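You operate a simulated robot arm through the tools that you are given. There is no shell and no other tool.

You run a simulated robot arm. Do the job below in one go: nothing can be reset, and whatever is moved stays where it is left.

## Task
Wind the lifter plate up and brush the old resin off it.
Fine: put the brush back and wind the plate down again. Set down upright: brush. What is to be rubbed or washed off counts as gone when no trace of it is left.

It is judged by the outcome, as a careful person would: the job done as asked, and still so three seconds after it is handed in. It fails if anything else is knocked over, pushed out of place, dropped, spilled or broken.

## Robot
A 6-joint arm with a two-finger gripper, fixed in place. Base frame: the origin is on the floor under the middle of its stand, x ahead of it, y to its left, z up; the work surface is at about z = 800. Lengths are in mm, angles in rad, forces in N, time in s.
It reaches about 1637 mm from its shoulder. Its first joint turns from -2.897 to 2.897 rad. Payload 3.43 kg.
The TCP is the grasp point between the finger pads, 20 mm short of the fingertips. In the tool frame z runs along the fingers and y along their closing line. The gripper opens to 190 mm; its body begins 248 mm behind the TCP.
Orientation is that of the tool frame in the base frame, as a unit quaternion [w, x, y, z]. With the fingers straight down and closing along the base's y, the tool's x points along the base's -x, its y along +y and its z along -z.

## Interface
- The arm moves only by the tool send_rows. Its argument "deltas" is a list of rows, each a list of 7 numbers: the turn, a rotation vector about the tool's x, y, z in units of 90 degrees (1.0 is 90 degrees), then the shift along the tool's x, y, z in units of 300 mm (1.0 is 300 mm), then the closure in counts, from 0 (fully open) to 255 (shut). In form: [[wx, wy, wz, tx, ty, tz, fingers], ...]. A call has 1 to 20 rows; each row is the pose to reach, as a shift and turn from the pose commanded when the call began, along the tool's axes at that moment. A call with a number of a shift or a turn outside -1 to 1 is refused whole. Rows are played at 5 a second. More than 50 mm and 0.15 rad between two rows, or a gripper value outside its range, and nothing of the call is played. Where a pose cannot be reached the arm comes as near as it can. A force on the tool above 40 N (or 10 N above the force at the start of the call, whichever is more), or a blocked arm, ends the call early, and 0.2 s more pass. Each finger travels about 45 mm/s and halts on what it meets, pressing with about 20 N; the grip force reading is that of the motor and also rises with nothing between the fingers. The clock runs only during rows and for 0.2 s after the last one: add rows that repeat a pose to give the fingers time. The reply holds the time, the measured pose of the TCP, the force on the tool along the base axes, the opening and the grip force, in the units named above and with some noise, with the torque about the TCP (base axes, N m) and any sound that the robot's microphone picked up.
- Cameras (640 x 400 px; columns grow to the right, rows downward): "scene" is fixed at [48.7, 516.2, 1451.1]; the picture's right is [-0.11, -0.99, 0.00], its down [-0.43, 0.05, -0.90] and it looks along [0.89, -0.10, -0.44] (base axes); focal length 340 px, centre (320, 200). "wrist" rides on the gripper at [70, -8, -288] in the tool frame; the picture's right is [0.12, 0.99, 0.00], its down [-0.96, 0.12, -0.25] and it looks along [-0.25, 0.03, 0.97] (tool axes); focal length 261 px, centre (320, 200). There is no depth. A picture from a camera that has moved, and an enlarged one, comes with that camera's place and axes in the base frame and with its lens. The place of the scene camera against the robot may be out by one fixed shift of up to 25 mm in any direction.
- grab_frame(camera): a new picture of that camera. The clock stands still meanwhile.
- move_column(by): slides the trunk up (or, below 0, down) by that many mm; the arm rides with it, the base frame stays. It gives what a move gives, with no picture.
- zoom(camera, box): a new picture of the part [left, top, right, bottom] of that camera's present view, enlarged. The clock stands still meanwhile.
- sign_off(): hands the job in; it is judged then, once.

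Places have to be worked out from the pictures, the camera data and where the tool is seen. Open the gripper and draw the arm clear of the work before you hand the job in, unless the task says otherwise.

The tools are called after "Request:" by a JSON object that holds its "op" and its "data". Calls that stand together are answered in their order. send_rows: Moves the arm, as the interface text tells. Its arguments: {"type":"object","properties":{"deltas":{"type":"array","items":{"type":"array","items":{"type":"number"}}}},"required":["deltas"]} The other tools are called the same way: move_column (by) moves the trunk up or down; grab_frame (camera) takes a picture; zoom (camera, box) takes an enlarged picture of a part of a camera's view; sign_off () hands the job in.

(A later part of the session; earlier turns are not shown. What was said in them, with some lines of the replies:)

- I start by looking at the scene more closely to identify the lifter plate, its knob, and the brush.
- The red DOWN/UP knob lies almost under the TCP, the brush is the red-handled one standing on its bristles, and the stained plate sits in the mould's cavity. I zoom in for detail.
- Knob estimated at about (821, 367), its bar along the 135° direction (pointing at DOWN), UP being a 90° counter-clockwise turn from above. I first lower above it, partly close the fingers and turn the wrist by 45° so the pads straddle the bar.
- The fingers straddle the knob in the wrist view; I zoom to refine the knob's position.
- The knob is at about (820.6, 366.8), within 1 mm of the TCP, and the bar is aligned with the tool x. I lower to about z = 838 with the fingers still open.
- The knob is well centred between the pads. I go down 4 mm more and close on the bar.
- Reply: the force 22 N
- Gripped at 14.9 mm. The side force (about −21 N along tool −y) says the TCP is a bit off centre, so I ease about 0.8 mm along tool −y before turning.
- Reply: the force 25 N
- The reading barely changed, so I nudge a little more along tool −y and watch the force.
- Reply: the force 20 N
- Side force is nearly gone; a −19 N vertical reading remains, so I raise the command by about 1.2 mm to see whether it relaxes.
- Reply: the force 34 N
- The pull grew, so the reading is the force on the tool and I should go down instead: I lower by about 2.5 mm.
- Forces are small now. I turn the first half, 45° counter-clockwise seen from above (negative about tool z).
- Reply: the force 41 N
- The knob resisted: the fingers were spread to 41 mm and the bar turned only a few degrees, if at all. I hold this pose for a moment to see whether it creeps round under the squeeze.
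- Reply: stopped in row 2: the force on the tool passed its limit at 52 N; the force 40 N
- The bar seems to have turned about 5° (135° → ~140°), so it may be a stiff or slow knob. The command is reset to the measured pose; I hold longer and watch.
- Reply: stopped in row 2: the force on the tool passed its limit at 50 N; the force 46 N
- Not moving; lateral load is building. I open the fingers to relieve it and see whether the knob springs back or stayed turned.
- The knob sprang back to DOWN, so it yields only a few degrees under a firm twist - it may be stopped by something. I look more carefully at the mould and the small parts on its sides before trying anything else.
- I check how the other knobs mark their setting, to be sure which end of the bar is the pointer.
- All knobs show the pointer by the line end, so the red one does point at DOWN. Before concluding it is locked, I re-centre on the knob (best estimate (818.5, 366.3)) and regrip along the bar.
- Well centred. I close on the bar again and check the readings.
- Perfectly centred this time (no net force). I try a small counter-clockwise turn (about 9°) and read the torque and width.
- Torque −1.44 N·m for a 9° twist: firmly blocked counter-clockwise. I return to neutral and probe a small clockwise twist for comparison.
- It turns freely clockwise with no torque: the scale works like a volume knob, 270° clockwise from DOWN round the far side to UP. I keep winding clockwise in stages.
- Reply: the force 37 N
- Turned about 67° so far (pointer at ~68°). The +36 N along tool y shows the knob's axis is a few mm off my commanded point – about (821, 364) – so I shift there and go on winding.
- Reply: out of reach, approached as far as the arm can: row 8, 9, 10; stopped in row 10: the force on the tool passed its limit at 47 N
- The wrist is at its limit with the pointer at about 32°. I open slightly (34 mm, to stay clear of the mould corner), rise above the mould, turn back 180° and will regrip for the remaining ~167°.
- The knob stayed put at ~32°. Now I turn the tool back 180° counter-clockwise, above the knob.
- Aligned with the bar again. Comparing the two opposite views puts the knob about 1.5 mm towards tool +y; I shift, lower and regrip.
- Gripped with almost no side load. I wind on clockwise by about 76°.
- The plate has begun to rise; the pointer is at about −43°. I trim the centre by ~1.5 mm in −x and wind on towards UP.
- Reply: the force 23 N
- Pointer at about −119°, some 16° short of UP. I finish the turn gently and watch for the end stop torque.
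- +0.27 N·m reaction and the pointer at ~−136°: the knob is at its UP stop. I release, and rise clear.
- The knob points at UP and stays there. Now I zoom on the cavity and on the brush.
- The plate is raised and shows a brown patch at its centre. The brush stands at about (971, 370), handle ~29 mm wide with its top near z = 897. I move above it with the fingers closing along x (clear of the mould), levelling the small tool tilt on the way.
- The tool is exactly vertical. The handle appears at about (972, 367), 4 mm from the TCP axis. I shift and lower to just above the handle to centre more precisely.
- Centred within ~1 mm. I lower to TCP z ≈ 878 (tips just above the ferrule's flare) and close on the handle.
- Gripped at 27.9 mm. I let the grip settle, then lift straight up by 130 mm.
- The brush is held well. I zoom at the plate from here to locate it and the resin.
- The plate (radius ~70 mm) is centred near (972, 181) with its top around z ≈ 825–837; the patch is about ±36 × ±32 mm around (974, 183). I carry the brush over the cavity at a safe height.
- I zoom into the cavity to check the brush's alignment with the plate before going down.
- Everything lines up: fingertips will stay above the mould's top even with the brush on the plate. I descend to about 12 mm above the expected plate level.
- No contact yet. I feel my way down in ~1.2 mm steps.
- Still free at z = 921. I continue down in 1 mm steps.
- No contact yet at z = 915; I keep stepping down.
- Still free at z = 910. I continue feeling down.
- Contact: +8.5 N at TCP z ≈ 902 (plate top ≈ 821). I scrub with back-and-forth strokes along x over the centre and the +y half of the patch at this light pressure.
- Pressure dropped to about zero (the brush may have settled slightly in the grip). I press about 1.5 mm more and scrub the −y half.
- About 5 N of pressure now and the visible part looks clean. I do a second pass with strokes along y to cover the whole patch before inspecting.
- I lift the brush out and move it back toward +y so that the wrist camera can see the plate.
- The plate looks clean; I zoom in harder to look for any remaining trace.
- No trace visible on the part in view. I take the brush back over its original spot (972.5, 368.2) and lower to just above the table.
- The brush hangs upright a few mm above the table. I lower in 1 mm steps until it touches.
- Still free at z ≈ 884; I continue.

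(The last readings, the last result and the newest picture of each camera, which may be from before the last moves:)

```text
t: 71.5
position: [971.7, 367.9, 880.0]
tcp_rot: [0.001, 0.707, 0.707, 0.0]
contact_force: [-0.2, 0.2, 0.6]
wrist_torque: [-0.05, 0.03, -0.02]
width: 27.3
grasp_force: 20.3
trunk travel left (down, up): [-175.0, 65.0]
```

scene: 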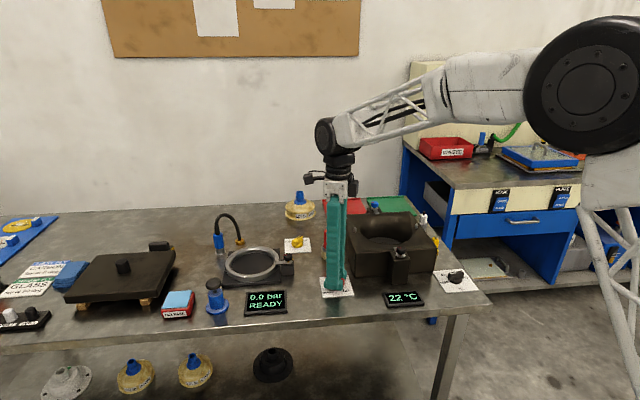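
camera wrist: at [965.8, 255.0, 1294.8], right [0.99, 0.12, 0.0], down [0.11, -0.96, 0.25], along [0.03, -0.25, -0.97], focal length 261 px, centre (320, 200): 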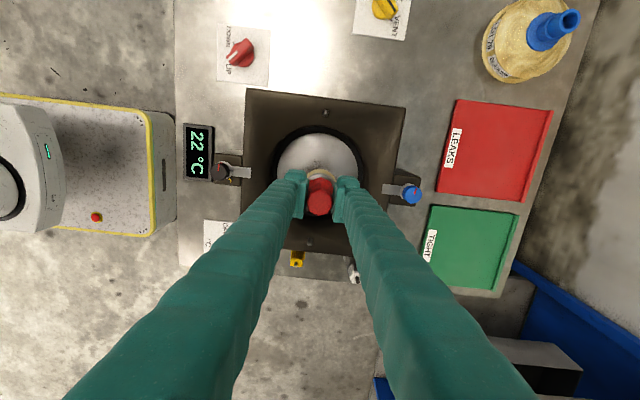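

Just touching (force went from −1.2 to +0.6 N). I press about 0.5 mm more, then open slowly.

Request:
{"op": "send_rows", "data": {"deltas": [[0, 0, 0, 0, 0, 0.002, 255], [0, 0, 0, 0, 0, 0.002, 255]]}}

Request:
{"op": "zoom", "data": {"camera": "scene", "box": [310, 200, 370, 270]}}

```text
t: 72.2
position: [972.5, 368.2, 880.1]
tcp_rot: [0.001, 0.707, 0.707, 0.0]
contact_force: [1.9, 2.1, 10.0]
wrist_torque: [0.04, -0.1, -0.01]
width: 27.5
grasp_force: 20.3
trunk travel left (down, up): [-175.0, 65.0]
```

```text
5.71 times, centred on (340, 235) of scene
camera zoom: at [48.7, 516.2, 1451.1], right [-0.11, -0.99, 0.0], down [-0.43, 0.05, -0.9], along [0.89, -0.1, -0.44], focal length 1944 px, centre (206, 0)
```

zoom: 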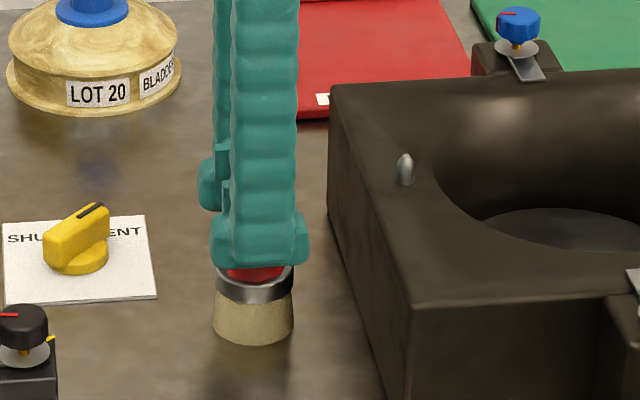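

The brush stands on the table upright. I open the fingers to ~78 mm and rise straight up.

Request:
{"op": "send_rows", "data": {"deltas": [[0, 0, 0, 0, 0, -0.001, 235], [0, 0, 0, 0, 0, -0.001, 200], [0, 0, 0, 0, 0, -0.001, 170], [0, 0, 0, 0, 0, -0.001, 150], [0, 0, 0, 0, 0, -0.001, 150], [0, 0, 0, 0, 0, -0.1, 150], [0, 0, 0, 0, 0, -0.22, 150], [0, 0, 0, 0, 0, -0.35, 150], [0, 0, 0, 0, 0, -0.48, 150], [0, 0, 0, 0, 0, -0.55, 150], [0, 0, 0, 0, 0, -0.55, 150]]}}

Request:
{"op": "grab_frame", "data": {"camera": "wrist"}}

Request:
{"op": "zoom", "data": {"camera": "scene", "box": [290, 180, 450, 310]}}

```text
t: 74.5
position: [972.0, 368.8, 1043.6]
tcp_rot: [0.001, 0.707, 0.707, -0.001]
contact_force: [-1.1, -0.5, 0.6]
wrist_torque: [0.0, 0.0, -0.02]
width: 78.3
grasp_force: 0.1
trunk travel left (down, up): [-175.0, 65.0]
```

```text
taken
camera wrist: at [963.8, 441.7, 1329.8], right [0.99, 0.12, 0.0], down [0.11, -0.96, 0.25], along [0.03, -0.25, -0.97], focal length 261 px, centre (320, 200)
```

wrist: 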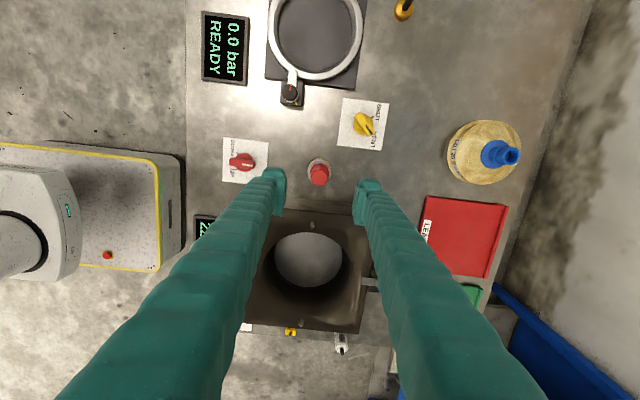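

```text
3.08 times, centred on (370, 245) of scene
camera zoom: at [48.7, 516.2, 1451.1], right [-0.11, -0.99, 0.0], down [-0.43, 0.05, -0.9], along [0.89, -0.1, -0.44], focal length 1047 px, centre (166, 62)
```

zoom: 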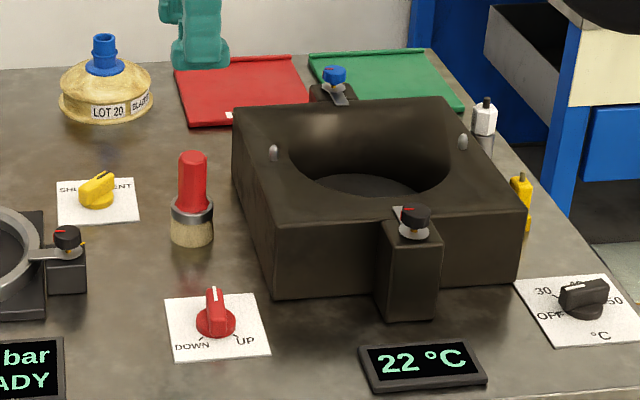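

The red knob looks different from when I left it at UP – I zoom in on it.

Request:
{"op": "zoom", "data": {"camera": "wrist", "box": [215, 130, 275, 190]}}

Request:
{"op": "zoom", "data": {"camera": "scene", "box": [320, 260, 370, 305]}}

Request:
{"op": "zoom", "data": {"camera": "wrist", "box": [265, 215, 355, 300]}}

```text
6.67 times, centred on (245, 160) of wrist
camera zoom: at [963.8, 441.7, 1329.8], right [0.99, 0.12, 0.0], down [0.11, -0.96, 0.25], along [0.03, -0.25, -0.97], focal length 1738 px, centre (820, 467)
```

zoom: 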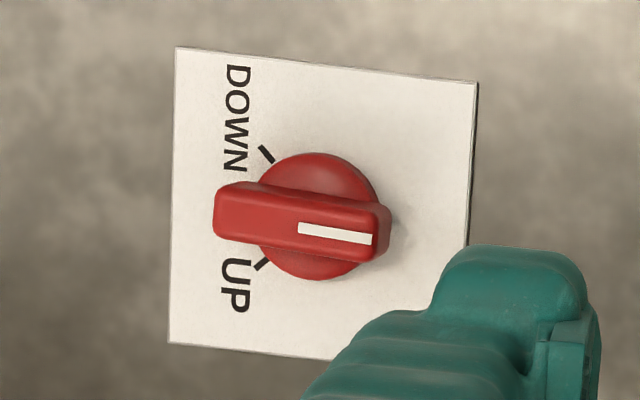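

```text
8.89 times, centred on (345, 282) of scene
camera zoom: at [48.7, 516.2, 1451.1], right [-0.11, -0.99, 0.0], down [-0.43, 0.05, -0.9], along [0.89, -0.1, -0.44], focal length 3024 px, centre (98, -533)
```

zoom: 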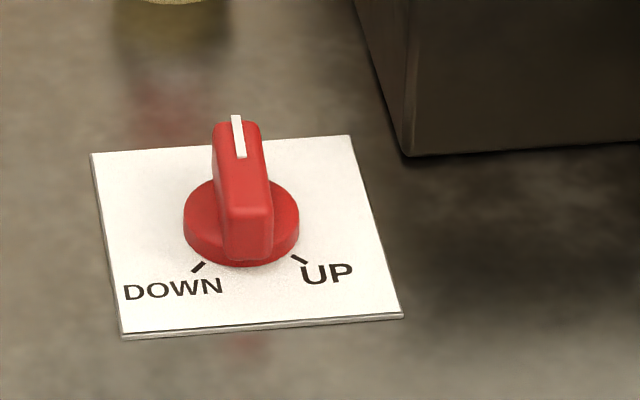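

```text
4.71 times, centred on (310, 258) of wrist
camera zoom: at [963.8, 441.7, 1329.8], right [0.99, 0.12, 0.0], down [0.11, -0.96, 0.25], along [0.03, -0.25, -0.97], focal length 1227 px, centre (367, -71)
```

zoom: 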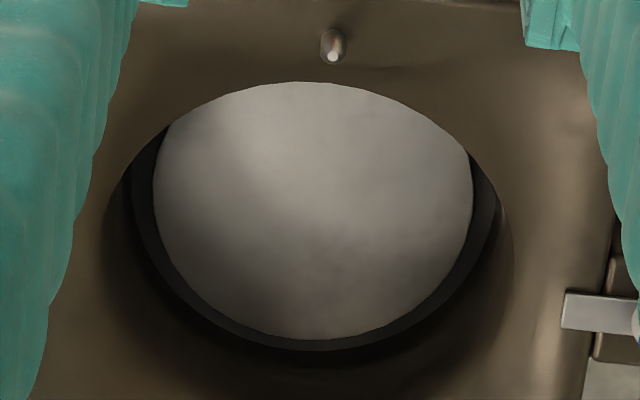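

The knob now points to 0° (half way): pressing the brush on the plate evidently back-drove the lifter. The plate itself looks clean; I move closer over it for a better inspection before winding down.

Request:
{"op": "send_rows", "data": {"deltas": [[0, 0, 0, -0.12, 0, 0, 100], [0, 0, 0, -0.24, 0, 0, 50], [0, 0, 0, -0.33, 0, 0, 50], [0, 0, 0, -0.33, 0, 0, 50], [0, 0, 0, -0.33, 0, 0, 50]]}}

Request:
{"op": "grab_frame", "data": {"camera": "wrist"}}

Request:
{"op": "zoom", "data": {"camera": "wrist", "box": [270, 170, 360, 240]}}

Request:
{"op": "zoom", "data": {"camera": "scene", "box": [320, 260, 370, 305]}}

```text
t: 75.8
position: [972.6, 270.7, 1044.5]
tcp_rot: [0.001, 0.708, 0.706, 0.0]
contact_force: [-0.3, 0.0, 0.7]
wrist_torque: [-0.01, -0.04, 0.01]
width: 152.9
grasp_force: 0.1
trunk travel left (down, up): [-175.0, 65.0]
```

```text
taken
camera wrist: at [963.4, 342.8, 1330.6], right [0.99, 0.12, 0.0], down [0.11, -0.96, 0.25], along [0.03, -0.25, -0.97], focal length 261 px, centre (320, 200)
```

wrist: 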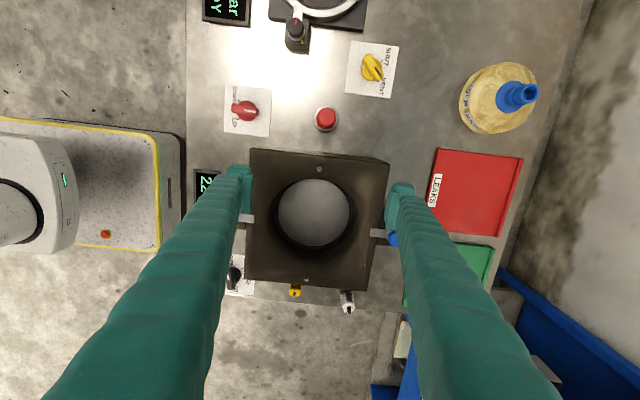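

```text
5.71 times, centred on (315, 205) of wrist
camera zoom: at [963.4, 342.8, 1330.6], right [0.99, 0.12, 0.0], down [0.11, -0.96, 0.25], along [0.03, -0.25, -0.97], focal length 1489 px, centre (349, 171)
```

zoom: 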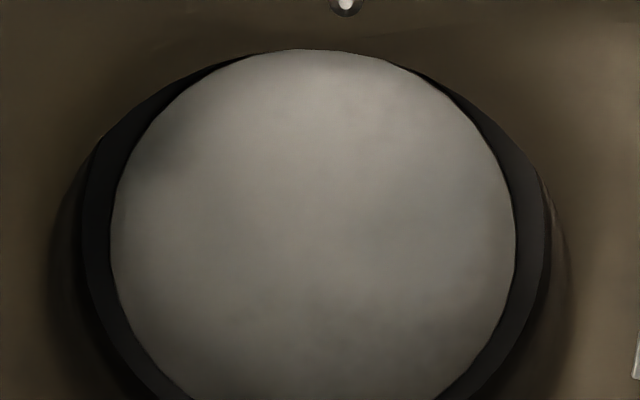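

```text
8.89 times, centred on (345, 282) of scene
camera zoom: at [48.7, 516.2, 1451.1], right [-0.11, -0.99, 0.0], down [-0.43, 0.05, -0.9], along [0.89, -0.1, -0.44], focal length 3024 px, centre (98, -533)
```

zoom: 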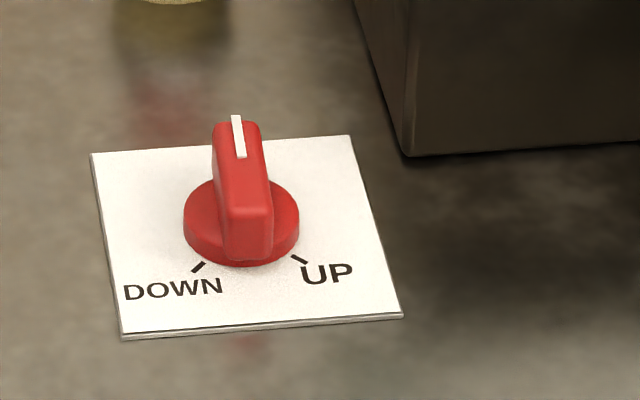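

The plate is spotless and the knob is not creeping. Now I move above the knob, turning the wrist so the fingers close along y (the bar lies along x).

Request:
{"op": "send_rows", "data": {"deltas": [[0, 0, -0.083, 0.026, -0.042, 0, 80], [0, 0, -0.167, 0.052, -0.084, 0, 120], [0, 0, -0.25, 0.078, -0.127, 0, 150], [0, 0, -0.333, 0.104, -0.169, 0, 175], [0, 0, -0.417, 0.13, -0.211, 0, 188], [0, 0, -0.5, 0.157, -0.253, 0, 188], [0, 0, -0.583, 0.183, -0.296, 0, 188], [0, 0, -0.667, 0.209, -0.338, 0, 188], [0, 0, -0.75, 0.235, -0.38, 0, 188], [0, 0, -0.833, 0.261, -0.422, 0, 188], [0, 0, -0.917, 0.287, -0.465, 0, 188], [0, 0, -1.0, 0.3133, -0.507, 0, 188], [0, 0, -1.0, 0.3133, -0.507, 0.12, 188], [0, 0, -1.0, 0.3133, -0.507, 0.24, 188], [0, 0, -1.0, 0.3133, -0.507, 0.36, 188], [0, 0, -1.0, 0.3133, -0.507, 0.36, 188]]}}

Request:
{"op": "zoom", "data": {"camera": "wrist", "box": [220, 100, 420, 240]}}

Request:
{"op": "zoom", "data": {"camera": "scene", "box": [290, 180, 450, 310]}}

```text
t: 79.2
position: [819.9, 363.0, 935.3]
tcp_rot: [0.001, 0.0, 1.0, -0.002]
contact_force: [0.3, 0.0, 0.2]
wrist_torque: [0.0, 0.04, 0.0]
width: 49.8
grasp_force: 0.1
trunk travel left (down, up): [-175.0, 65.0]
```

```text
2.86 times, centred on (320, 170) of wrist
camera zoom: at [749.5, 356.8, 1222.0], right [-0.12, 0.99, 0.0], down [0.96, 0.12, 0.25], along [0.25, 0.03, -0.97], focal length 745 px, centre (320, 286)
```

zoom: 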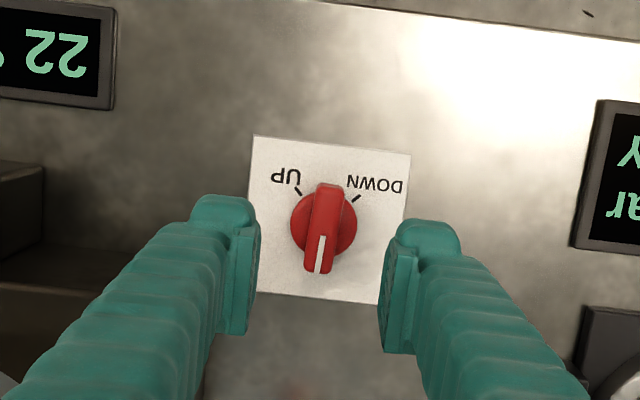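

```text
3.08 times, centred on (370, 245) of scene
camera zoom: at [48.7, 516.2, 1451.1], right [-0.11, -0.99, 0.0], down [-0.43, 0.05, -0.9], along [0.89, -0.1, -0.44], focal length 1047 px, centre (166, 62)
```

zoom: 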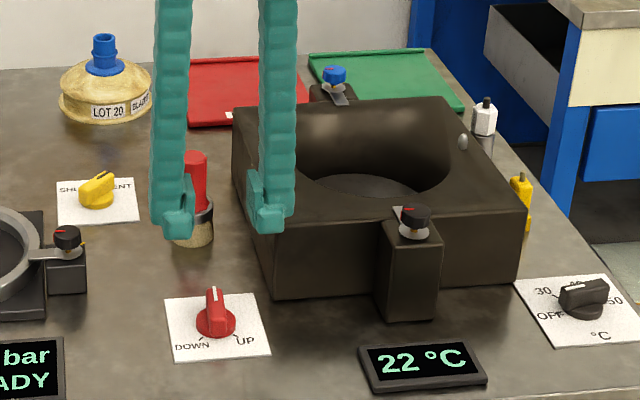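

The bar is aligned; I shift 1.7 mm towards +y, lower to z ≈ 833 and grip.

Request:
{"op": "send_rows", "data": {"deltas": [[0, 0, 0, 0, 0.0057, 0.1, 188], [0, 0, 0, 0, 0.0057, 0.2, 188], [0, 0, 0, 0, 0.0057, 0.3, 188], [0, 0, 0, 0, 0.0057, 0.341, 188], [0, 0, 0, 0, 0.0057, 0.341, 188], [0, 0, 0, 0, 0.0057, 0.341, 225], [0, 0, 0, 0, 0.0057, 0.341, 255], [0, 0, 0, 0, 0.0057, 0.341, 255], [0, 0, 0, 0, 0.0057, 0.341, 255], [0, 0, 0, 0, 0.0057, 0.341, 255]]}}

Request:
{"op": "zoom", "data": {"camera": "wrist", "box": [260, 140, 380, 240]}}

```text
t: 81.3
position: [820.3, 365.6, 834.4]
tcp_rot: [0.001, 0.001, 1.0, 0.0]
contact_force: [0.3, 10.0, -2.3]
wrist_torque: [0.04, 0.22, -0.02]
width: 15.1
grasp_force: 44.8
trunk travel left (down, up): [-175.0, 65.0]
```

```text
4.00 times, centred on (320, 190) of wrist
camera zoom: at [749.7, 358.5, 1121.1], right [-0.12, 0.99, 0.0], down [0.96, 0.12, 0.25], along [0.25, 0.03, -0.97], focal length 1043 px, centre (320, 240)
```

zoom: 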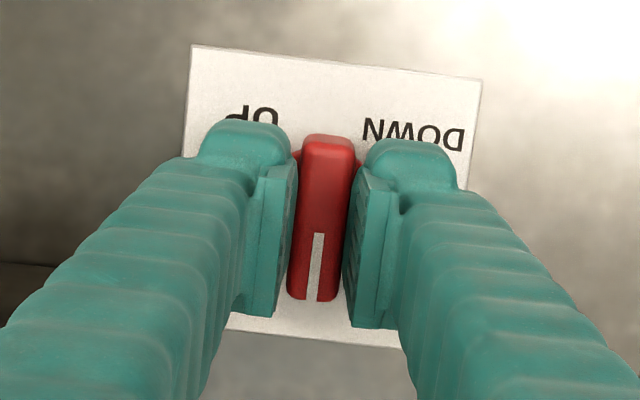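

Gripped at 15.1 mm with a 10 N side load; I shift 0.8 mm to +y and wind counter-clockwise (towards DOWN) by about 75°.

Request:
{"op": "send_rows", "data": {"deltas": [[0, 0, 0, 0, 0.0025, 0, 255], [0, 0, -0.07, 0, 0.0025, 0, 255], [0, 0, -0.14, 0, 0.0025, 0, 255], [0, 0, -0.21, 0, 0.0025, 0, 255], [0, 0, -0.28, 0, 0.0025, 0, 255], [0, 0, -0.35, 0, 0.0025, 0, 255], [0, 0, -0.42, 0, 0.0025, 0, 255], [0, 0, -0.49, 0, 0.0025, 0, 255], [0, 0, -0.56, 0, 0.0025, 0, 255], [0, 0, -0.63, 0, 0.0025, 0, 255], [0, 0, -0.7, 0, 0.0025, 0, 255], [0, 0, -0.77, 0, 0.0025, 0, 255], [0, 0, -0.84, 0, 0.0025, 0, 255], [0, 0, -0.84, 0, 0.0025, 0, 255]]}}

Request:
{"op": "zoom", "data": {"camera": "wrist", "box": [260, 140, 380, 240]}}

Request:
{"op": "zoom", "data": {"camera": "scene", "box": [290, 180, 450, 310]}}

```text
t: 84.3
position: [818.8, 366.0, 835.5]
tcp_rot: [0.0, -0.613, 0.79, -0.001]
contact_force: [17.6, -3.0, 10.9]
wrist_torque: [-0.01, -0.13, -0.01]
width: 14.9
grasp_force: 44.4
trunk travel left (down, up): [-175.0, 65.0]
```

```text
4.00 times, centred on (320, 190) of wrist
camera zoom: at [810.2, 296.9, 1121.2], right [-0.99, 0.13, 0.0], down [0.13, 0.96, 0.25], along [0.03, 0.24, -0.97], focal length 1043 px, centre (320, 240)
```

zoom: 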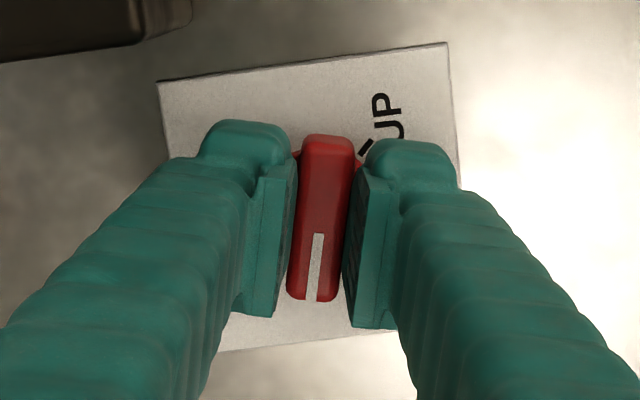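

```text
3.08 times, centred on (370, 245) of scene
camera zoom: at [48.7, 516.2, 1451.1], right [-0.11, -0.99, 0.0], down [-0.43, 0.05, -0.9], along [0.89, -0.1, -0.44], focal length 1047 px, centre (166, 62)
```

zoom: 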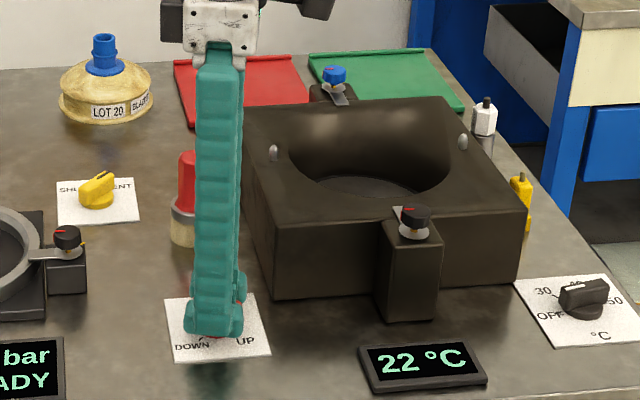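

Pointer at ~76°, plate going down. I trim the centre (−1.5 mm tool y, +0.8 mm up) and keep winding.

Request:
{"op": "send_rows", "data": {"deltas": [[0, 0, 0, 0, -0.005, -0.0027, 255], [0, 0, -0.07, 0, -0.005, -0.0027, 255], [0, 0, -0.14, 0, -0.005, -0.0027, 255], [0, 0, -0.21, 0, -0.005, -0.0027, 255], [0, 0, -0.28, 0, -0.005, -0.0027, 255], [0, 0, -0.35, 0, -0.005, -0.0027, 255], [0, 0, -0.42, 0, -0.005, -0.0027, 255], [0, 0, -0.42, 0, -0.005, -0.0027, 255]]}}

Request:
{"op": "zoom", "data": {"camera": "wrist", "box": [260, 140, 380, 240]}}

```text
t: 86.2
position: [819.8, 365.8, 835.2]
tcp_rot: [0.0, 0.836, -0.549, 0.001]
contact_force: [-17.6, -2.8, 2.1]
wrist_torque: [0.01, 0.18, -0.01]
width: 15.1
grasp_force: 45.3
trunk travel left (down, up): [-175.0, 65.0]
```

```text
4.00 times, centred on (320, 190) of wrist
camera zoom: at [855.9, 306.1, 1121.2], right [-0.86, -0.5, 0.0], down [-0.49, 0.84, 0.25], along [-0.12, 0.21, -0.97], focal length 1043 px, centre (320, 240)
```

zoom: 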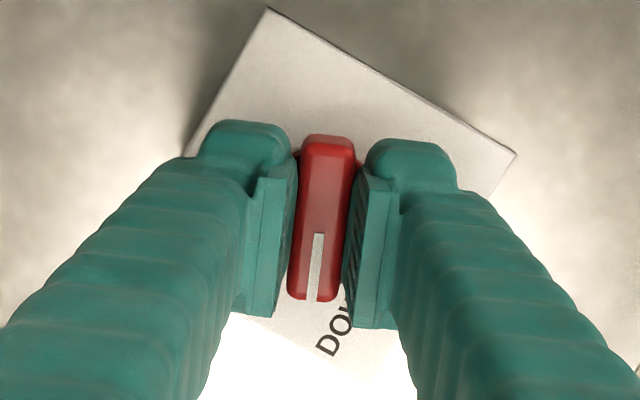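

Pointer at ~113°, about 22° to go. I trim by +1.2 mm along tool y and finish gently up to the DOWN stop.

Request:
{"op": "send_rows", "data": {"deltas": [[0, 0, 0, 0, 0.004, 0, 255], [0, 0, -0.06, 0, 0.004, 0, 255], [0, 0, -0.12, 0, 0.004, 0, 255], [0, 0, -0.18, 0, 0.004, 0, 255], [0, 0, -0.23, 0, 0.004, 0, 255], [0, 0, -0.25, 0, 0.004, 0, 255], [0, 0, -0.25, 0, 0.004, 0, 255]]}}

Request:
{"op": "zoom", "data": {"camera": "wrist", "box": [260, 140, 380, 240]}}

Request:
{"op": "zoom", "data": {"camera": "scene", "box": [290, 180, 450, 310]}}

```text
t: 87.8
position: [819.9, 364.8, 835.8]
tcp_rot: [0.001, 0.927, -0.375, 0.001]
contact_force: [-9.7, -3.1, -10.1]
wrist_torque: [-0.03, 0.01, -0.23]
width: 15.1
grasp_force: 44.4
trunk travel left (down, up): [-175.0, 65.0]
```

```text
4.00 times, centred on (320, 190) of wrist
camera zoom: at [876.3, 324.4, 1121.2], right [-0.61, -0.8, 0.0], down [-0.77, 0.59, 0.25], along [-0.2, 0.15, -0.97], focal length 1043 px, centre (320, 240)
```

zoom: 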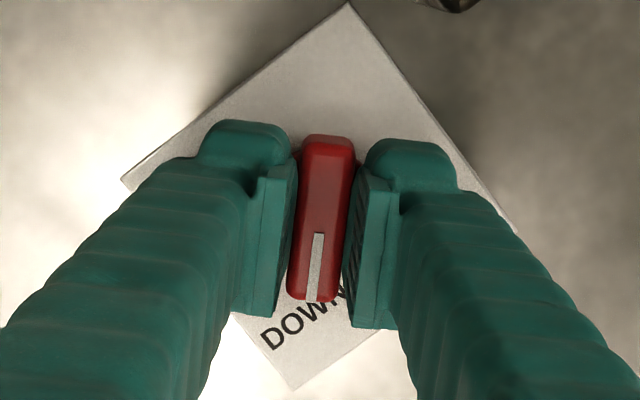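

```text
3.08 times, centred on (370, 245) of scene
camera zoom: at [48.7, 516.2, 1451.1], right [-0.11, -0.99, 0.0], down [-0.43, 0.05, -0.9], along [0.89, -0.1, -0.44], focal length 1047 px, centre (166, 62)
```

zoom: 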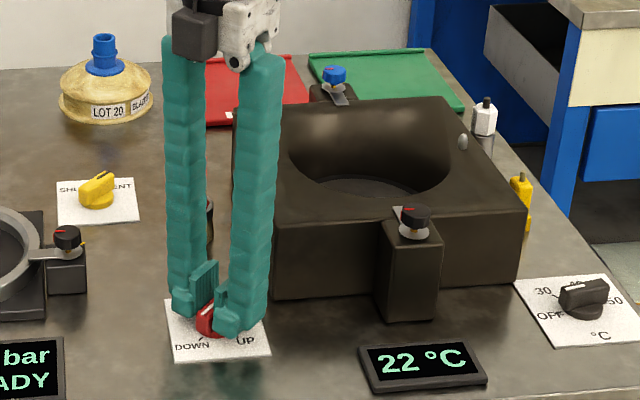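

Torque −0.23 N·m with the pointer at ~136°: the knob is at the DOWN stop. I release and rise clear.

Request:
{"op": "send_rows", "data": {"deltas": [[0, 0, 0, 0, 0, 0, 205], [0, 0, 0, 0, 0, 0, 200], [0, 0, 0, 0, 0, 0, 200], [0, 0, 0, 0, 0, -0.12, 200], [0, 0, 0, 0, 0, -0.24, 200], [0, 0, 0, 0, 0, -0.36, 200], [0, 0, 0, 0, 0, -0.48, 150], [0, 0, 0, 0, 0, -0.6, 100], [0, 0, 0, 0, 0, -0.72, 50], [0, 0, 0, 0, 0, -0.84, 0], [0, 0, 0, 0, 0, -0.84, 0], [0, 0, 0, 0, 0, -0.84, 0], [0, 0, 0, 0, 0, -0.84, 0]]}}

Request:
{"op": "grab_frame", "data": {"camera": "wrist"}}

Request:
{"op": "zoom", "data": {"camera": "scene", "box": [290, 180, 450, 310]}}

Request:
{"op": "grab_frame", "data": {"camera": "scene"}}

```text
t: 90.5
position: [818.4, 367.8, 1087.3]
tcp_rot: [0.001, 0.927, -0.376, 0.001]
contact_force: [-0.4, -0.5, 0.2]
wrist_torque: [0.01, 0.0, -0.03]
width: 180.2
grasp_force: 0.1
trunk travel left (down, up): [-175.0, 65.0]
```

```text
taken
camera wrist: at [875.5, 327.2, 1372.4], right [-0.61, -0.8, 0.0], down [-0.77, 0.59, 0.25], along [-0.2, 0.15, -0.97], focal length 261 px, centre (320, 200)
```

wrist: 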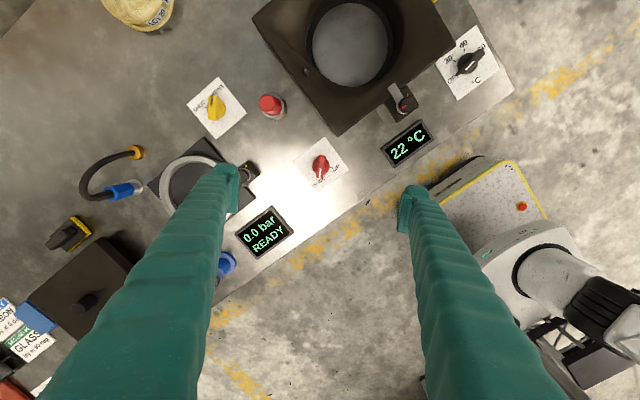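

```text
3.08 times, centred on (370, 245) of scene
camera zoom: at [48.7, 516.2, 1451.1], right [-0.11, -0.99, 0.0], down [-0.43, 0.05, -0.9], along [0.89, -0.1, -0.44], focal length 1047 px, centre (166, 62)
```

zoom: 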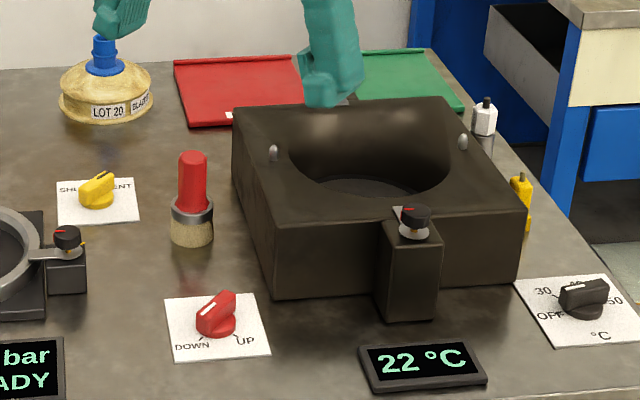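

```text
taken
```

scene: 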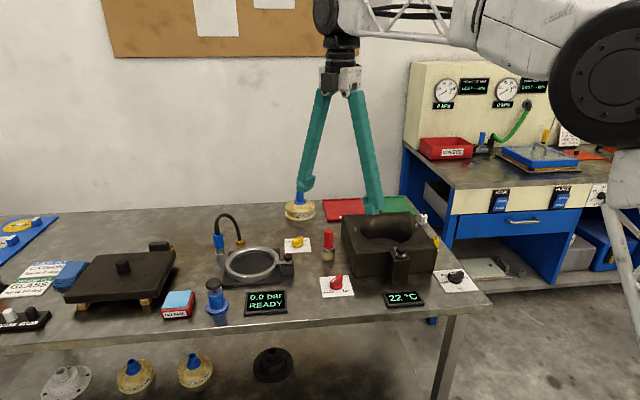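

The knob is at DOWN, the brush stands upright in its place, and the plate is down. One last close look at plate and brush.

Request:
{"op": "zoom", "data": {"camera": "wrist", "box": [290, 0, 410, 100]}}

Request:
{"op": "zoom", "data": {"camera": "wrist", "box": [250, 80, 350, 190]}}

Request:
{"op": "zoom", "data": {"camera": "scene", "box": [310, 215, 360, 265]}}

```text
4.00 times, centred on (350, 50) of wrist
camera zoom: at [875.5, 327.2, 1372.4], right [-0.61, -0.8, 0.0], down [-0.77, 0.59, 0.25], along [-0.2, 0.15, -0.97], focal length 1043 px, centre (200, 800)
```

zoom: 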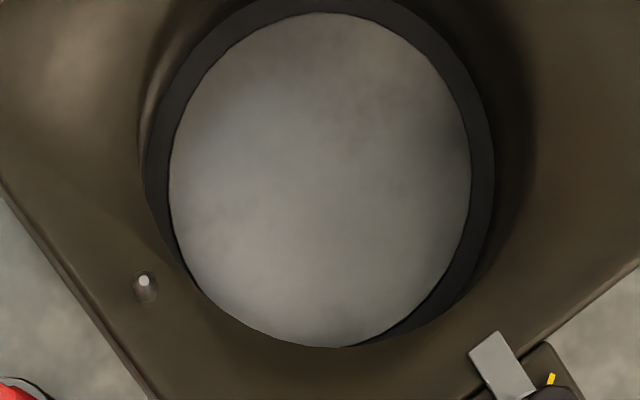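

```text
3.64 times, centred on (300, 135) of wrist
camera zoom: at [875.5, 327.2, 1372.4], right [-0.61, -0.8, 0.0], down [-0.77, 0.59, 0.25], along [-0.2, 0.15, -0.97], focal length 948 px, centre (393, 436)
```

zoom: 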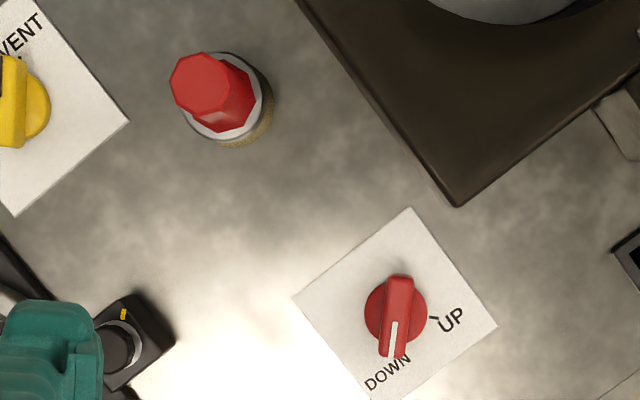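

```text
8.00 times, centred on (335, 240) of scene
camera zoom: at [48.7, 516.2, 1451.1], right [-0.11, -0.99, 0.0], down [-0.43, 0.05, -0.9], along [0.89, -0.1, -0.44], focal length 2722 px, centre (200, -120)
```

zoom: 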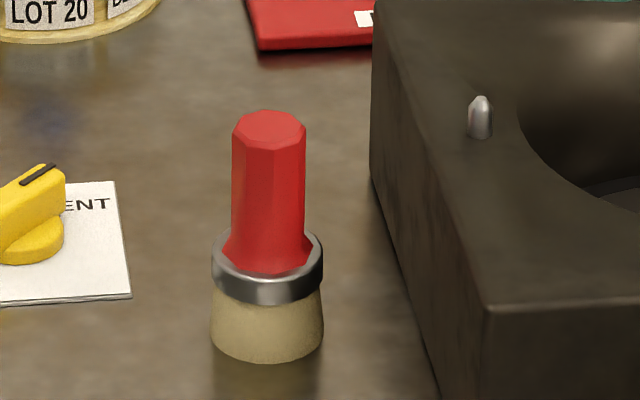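

The plate is clean and wound down, the knob is at DOWN, the brush stands upright exactly where it was, and the gripper is open and clear of the work. I hand the job in.

Request:
{"op": "sign_off", "data": {}}

```text
The job is handed in.
```

The lifter plate was wound up and brushed, and no trace of the old resin shows in the close-up pictures. The brush is back upright in its original spot. The plate is wound down again with its knob on DOWN, and I handed the job in with the gripper open and clear of the work.

- **Knob direction:** UP is reached by turning the knob about 270° clockwise from DOWN. I first tried the short 90° turn the other way and met the end stop. The knob sprang back to DOWN, and I saw no damage.
- **Plate sank while brushing:** After the brushing I found the knob about halfway between UP and DOWN. The likeliest cause is that pressing the brush on the plate drove it down. The knob then stayed where it was until I wound the plate down the rest of the way.

In the final pictures nothing else on the bench looked moved or knocked over.
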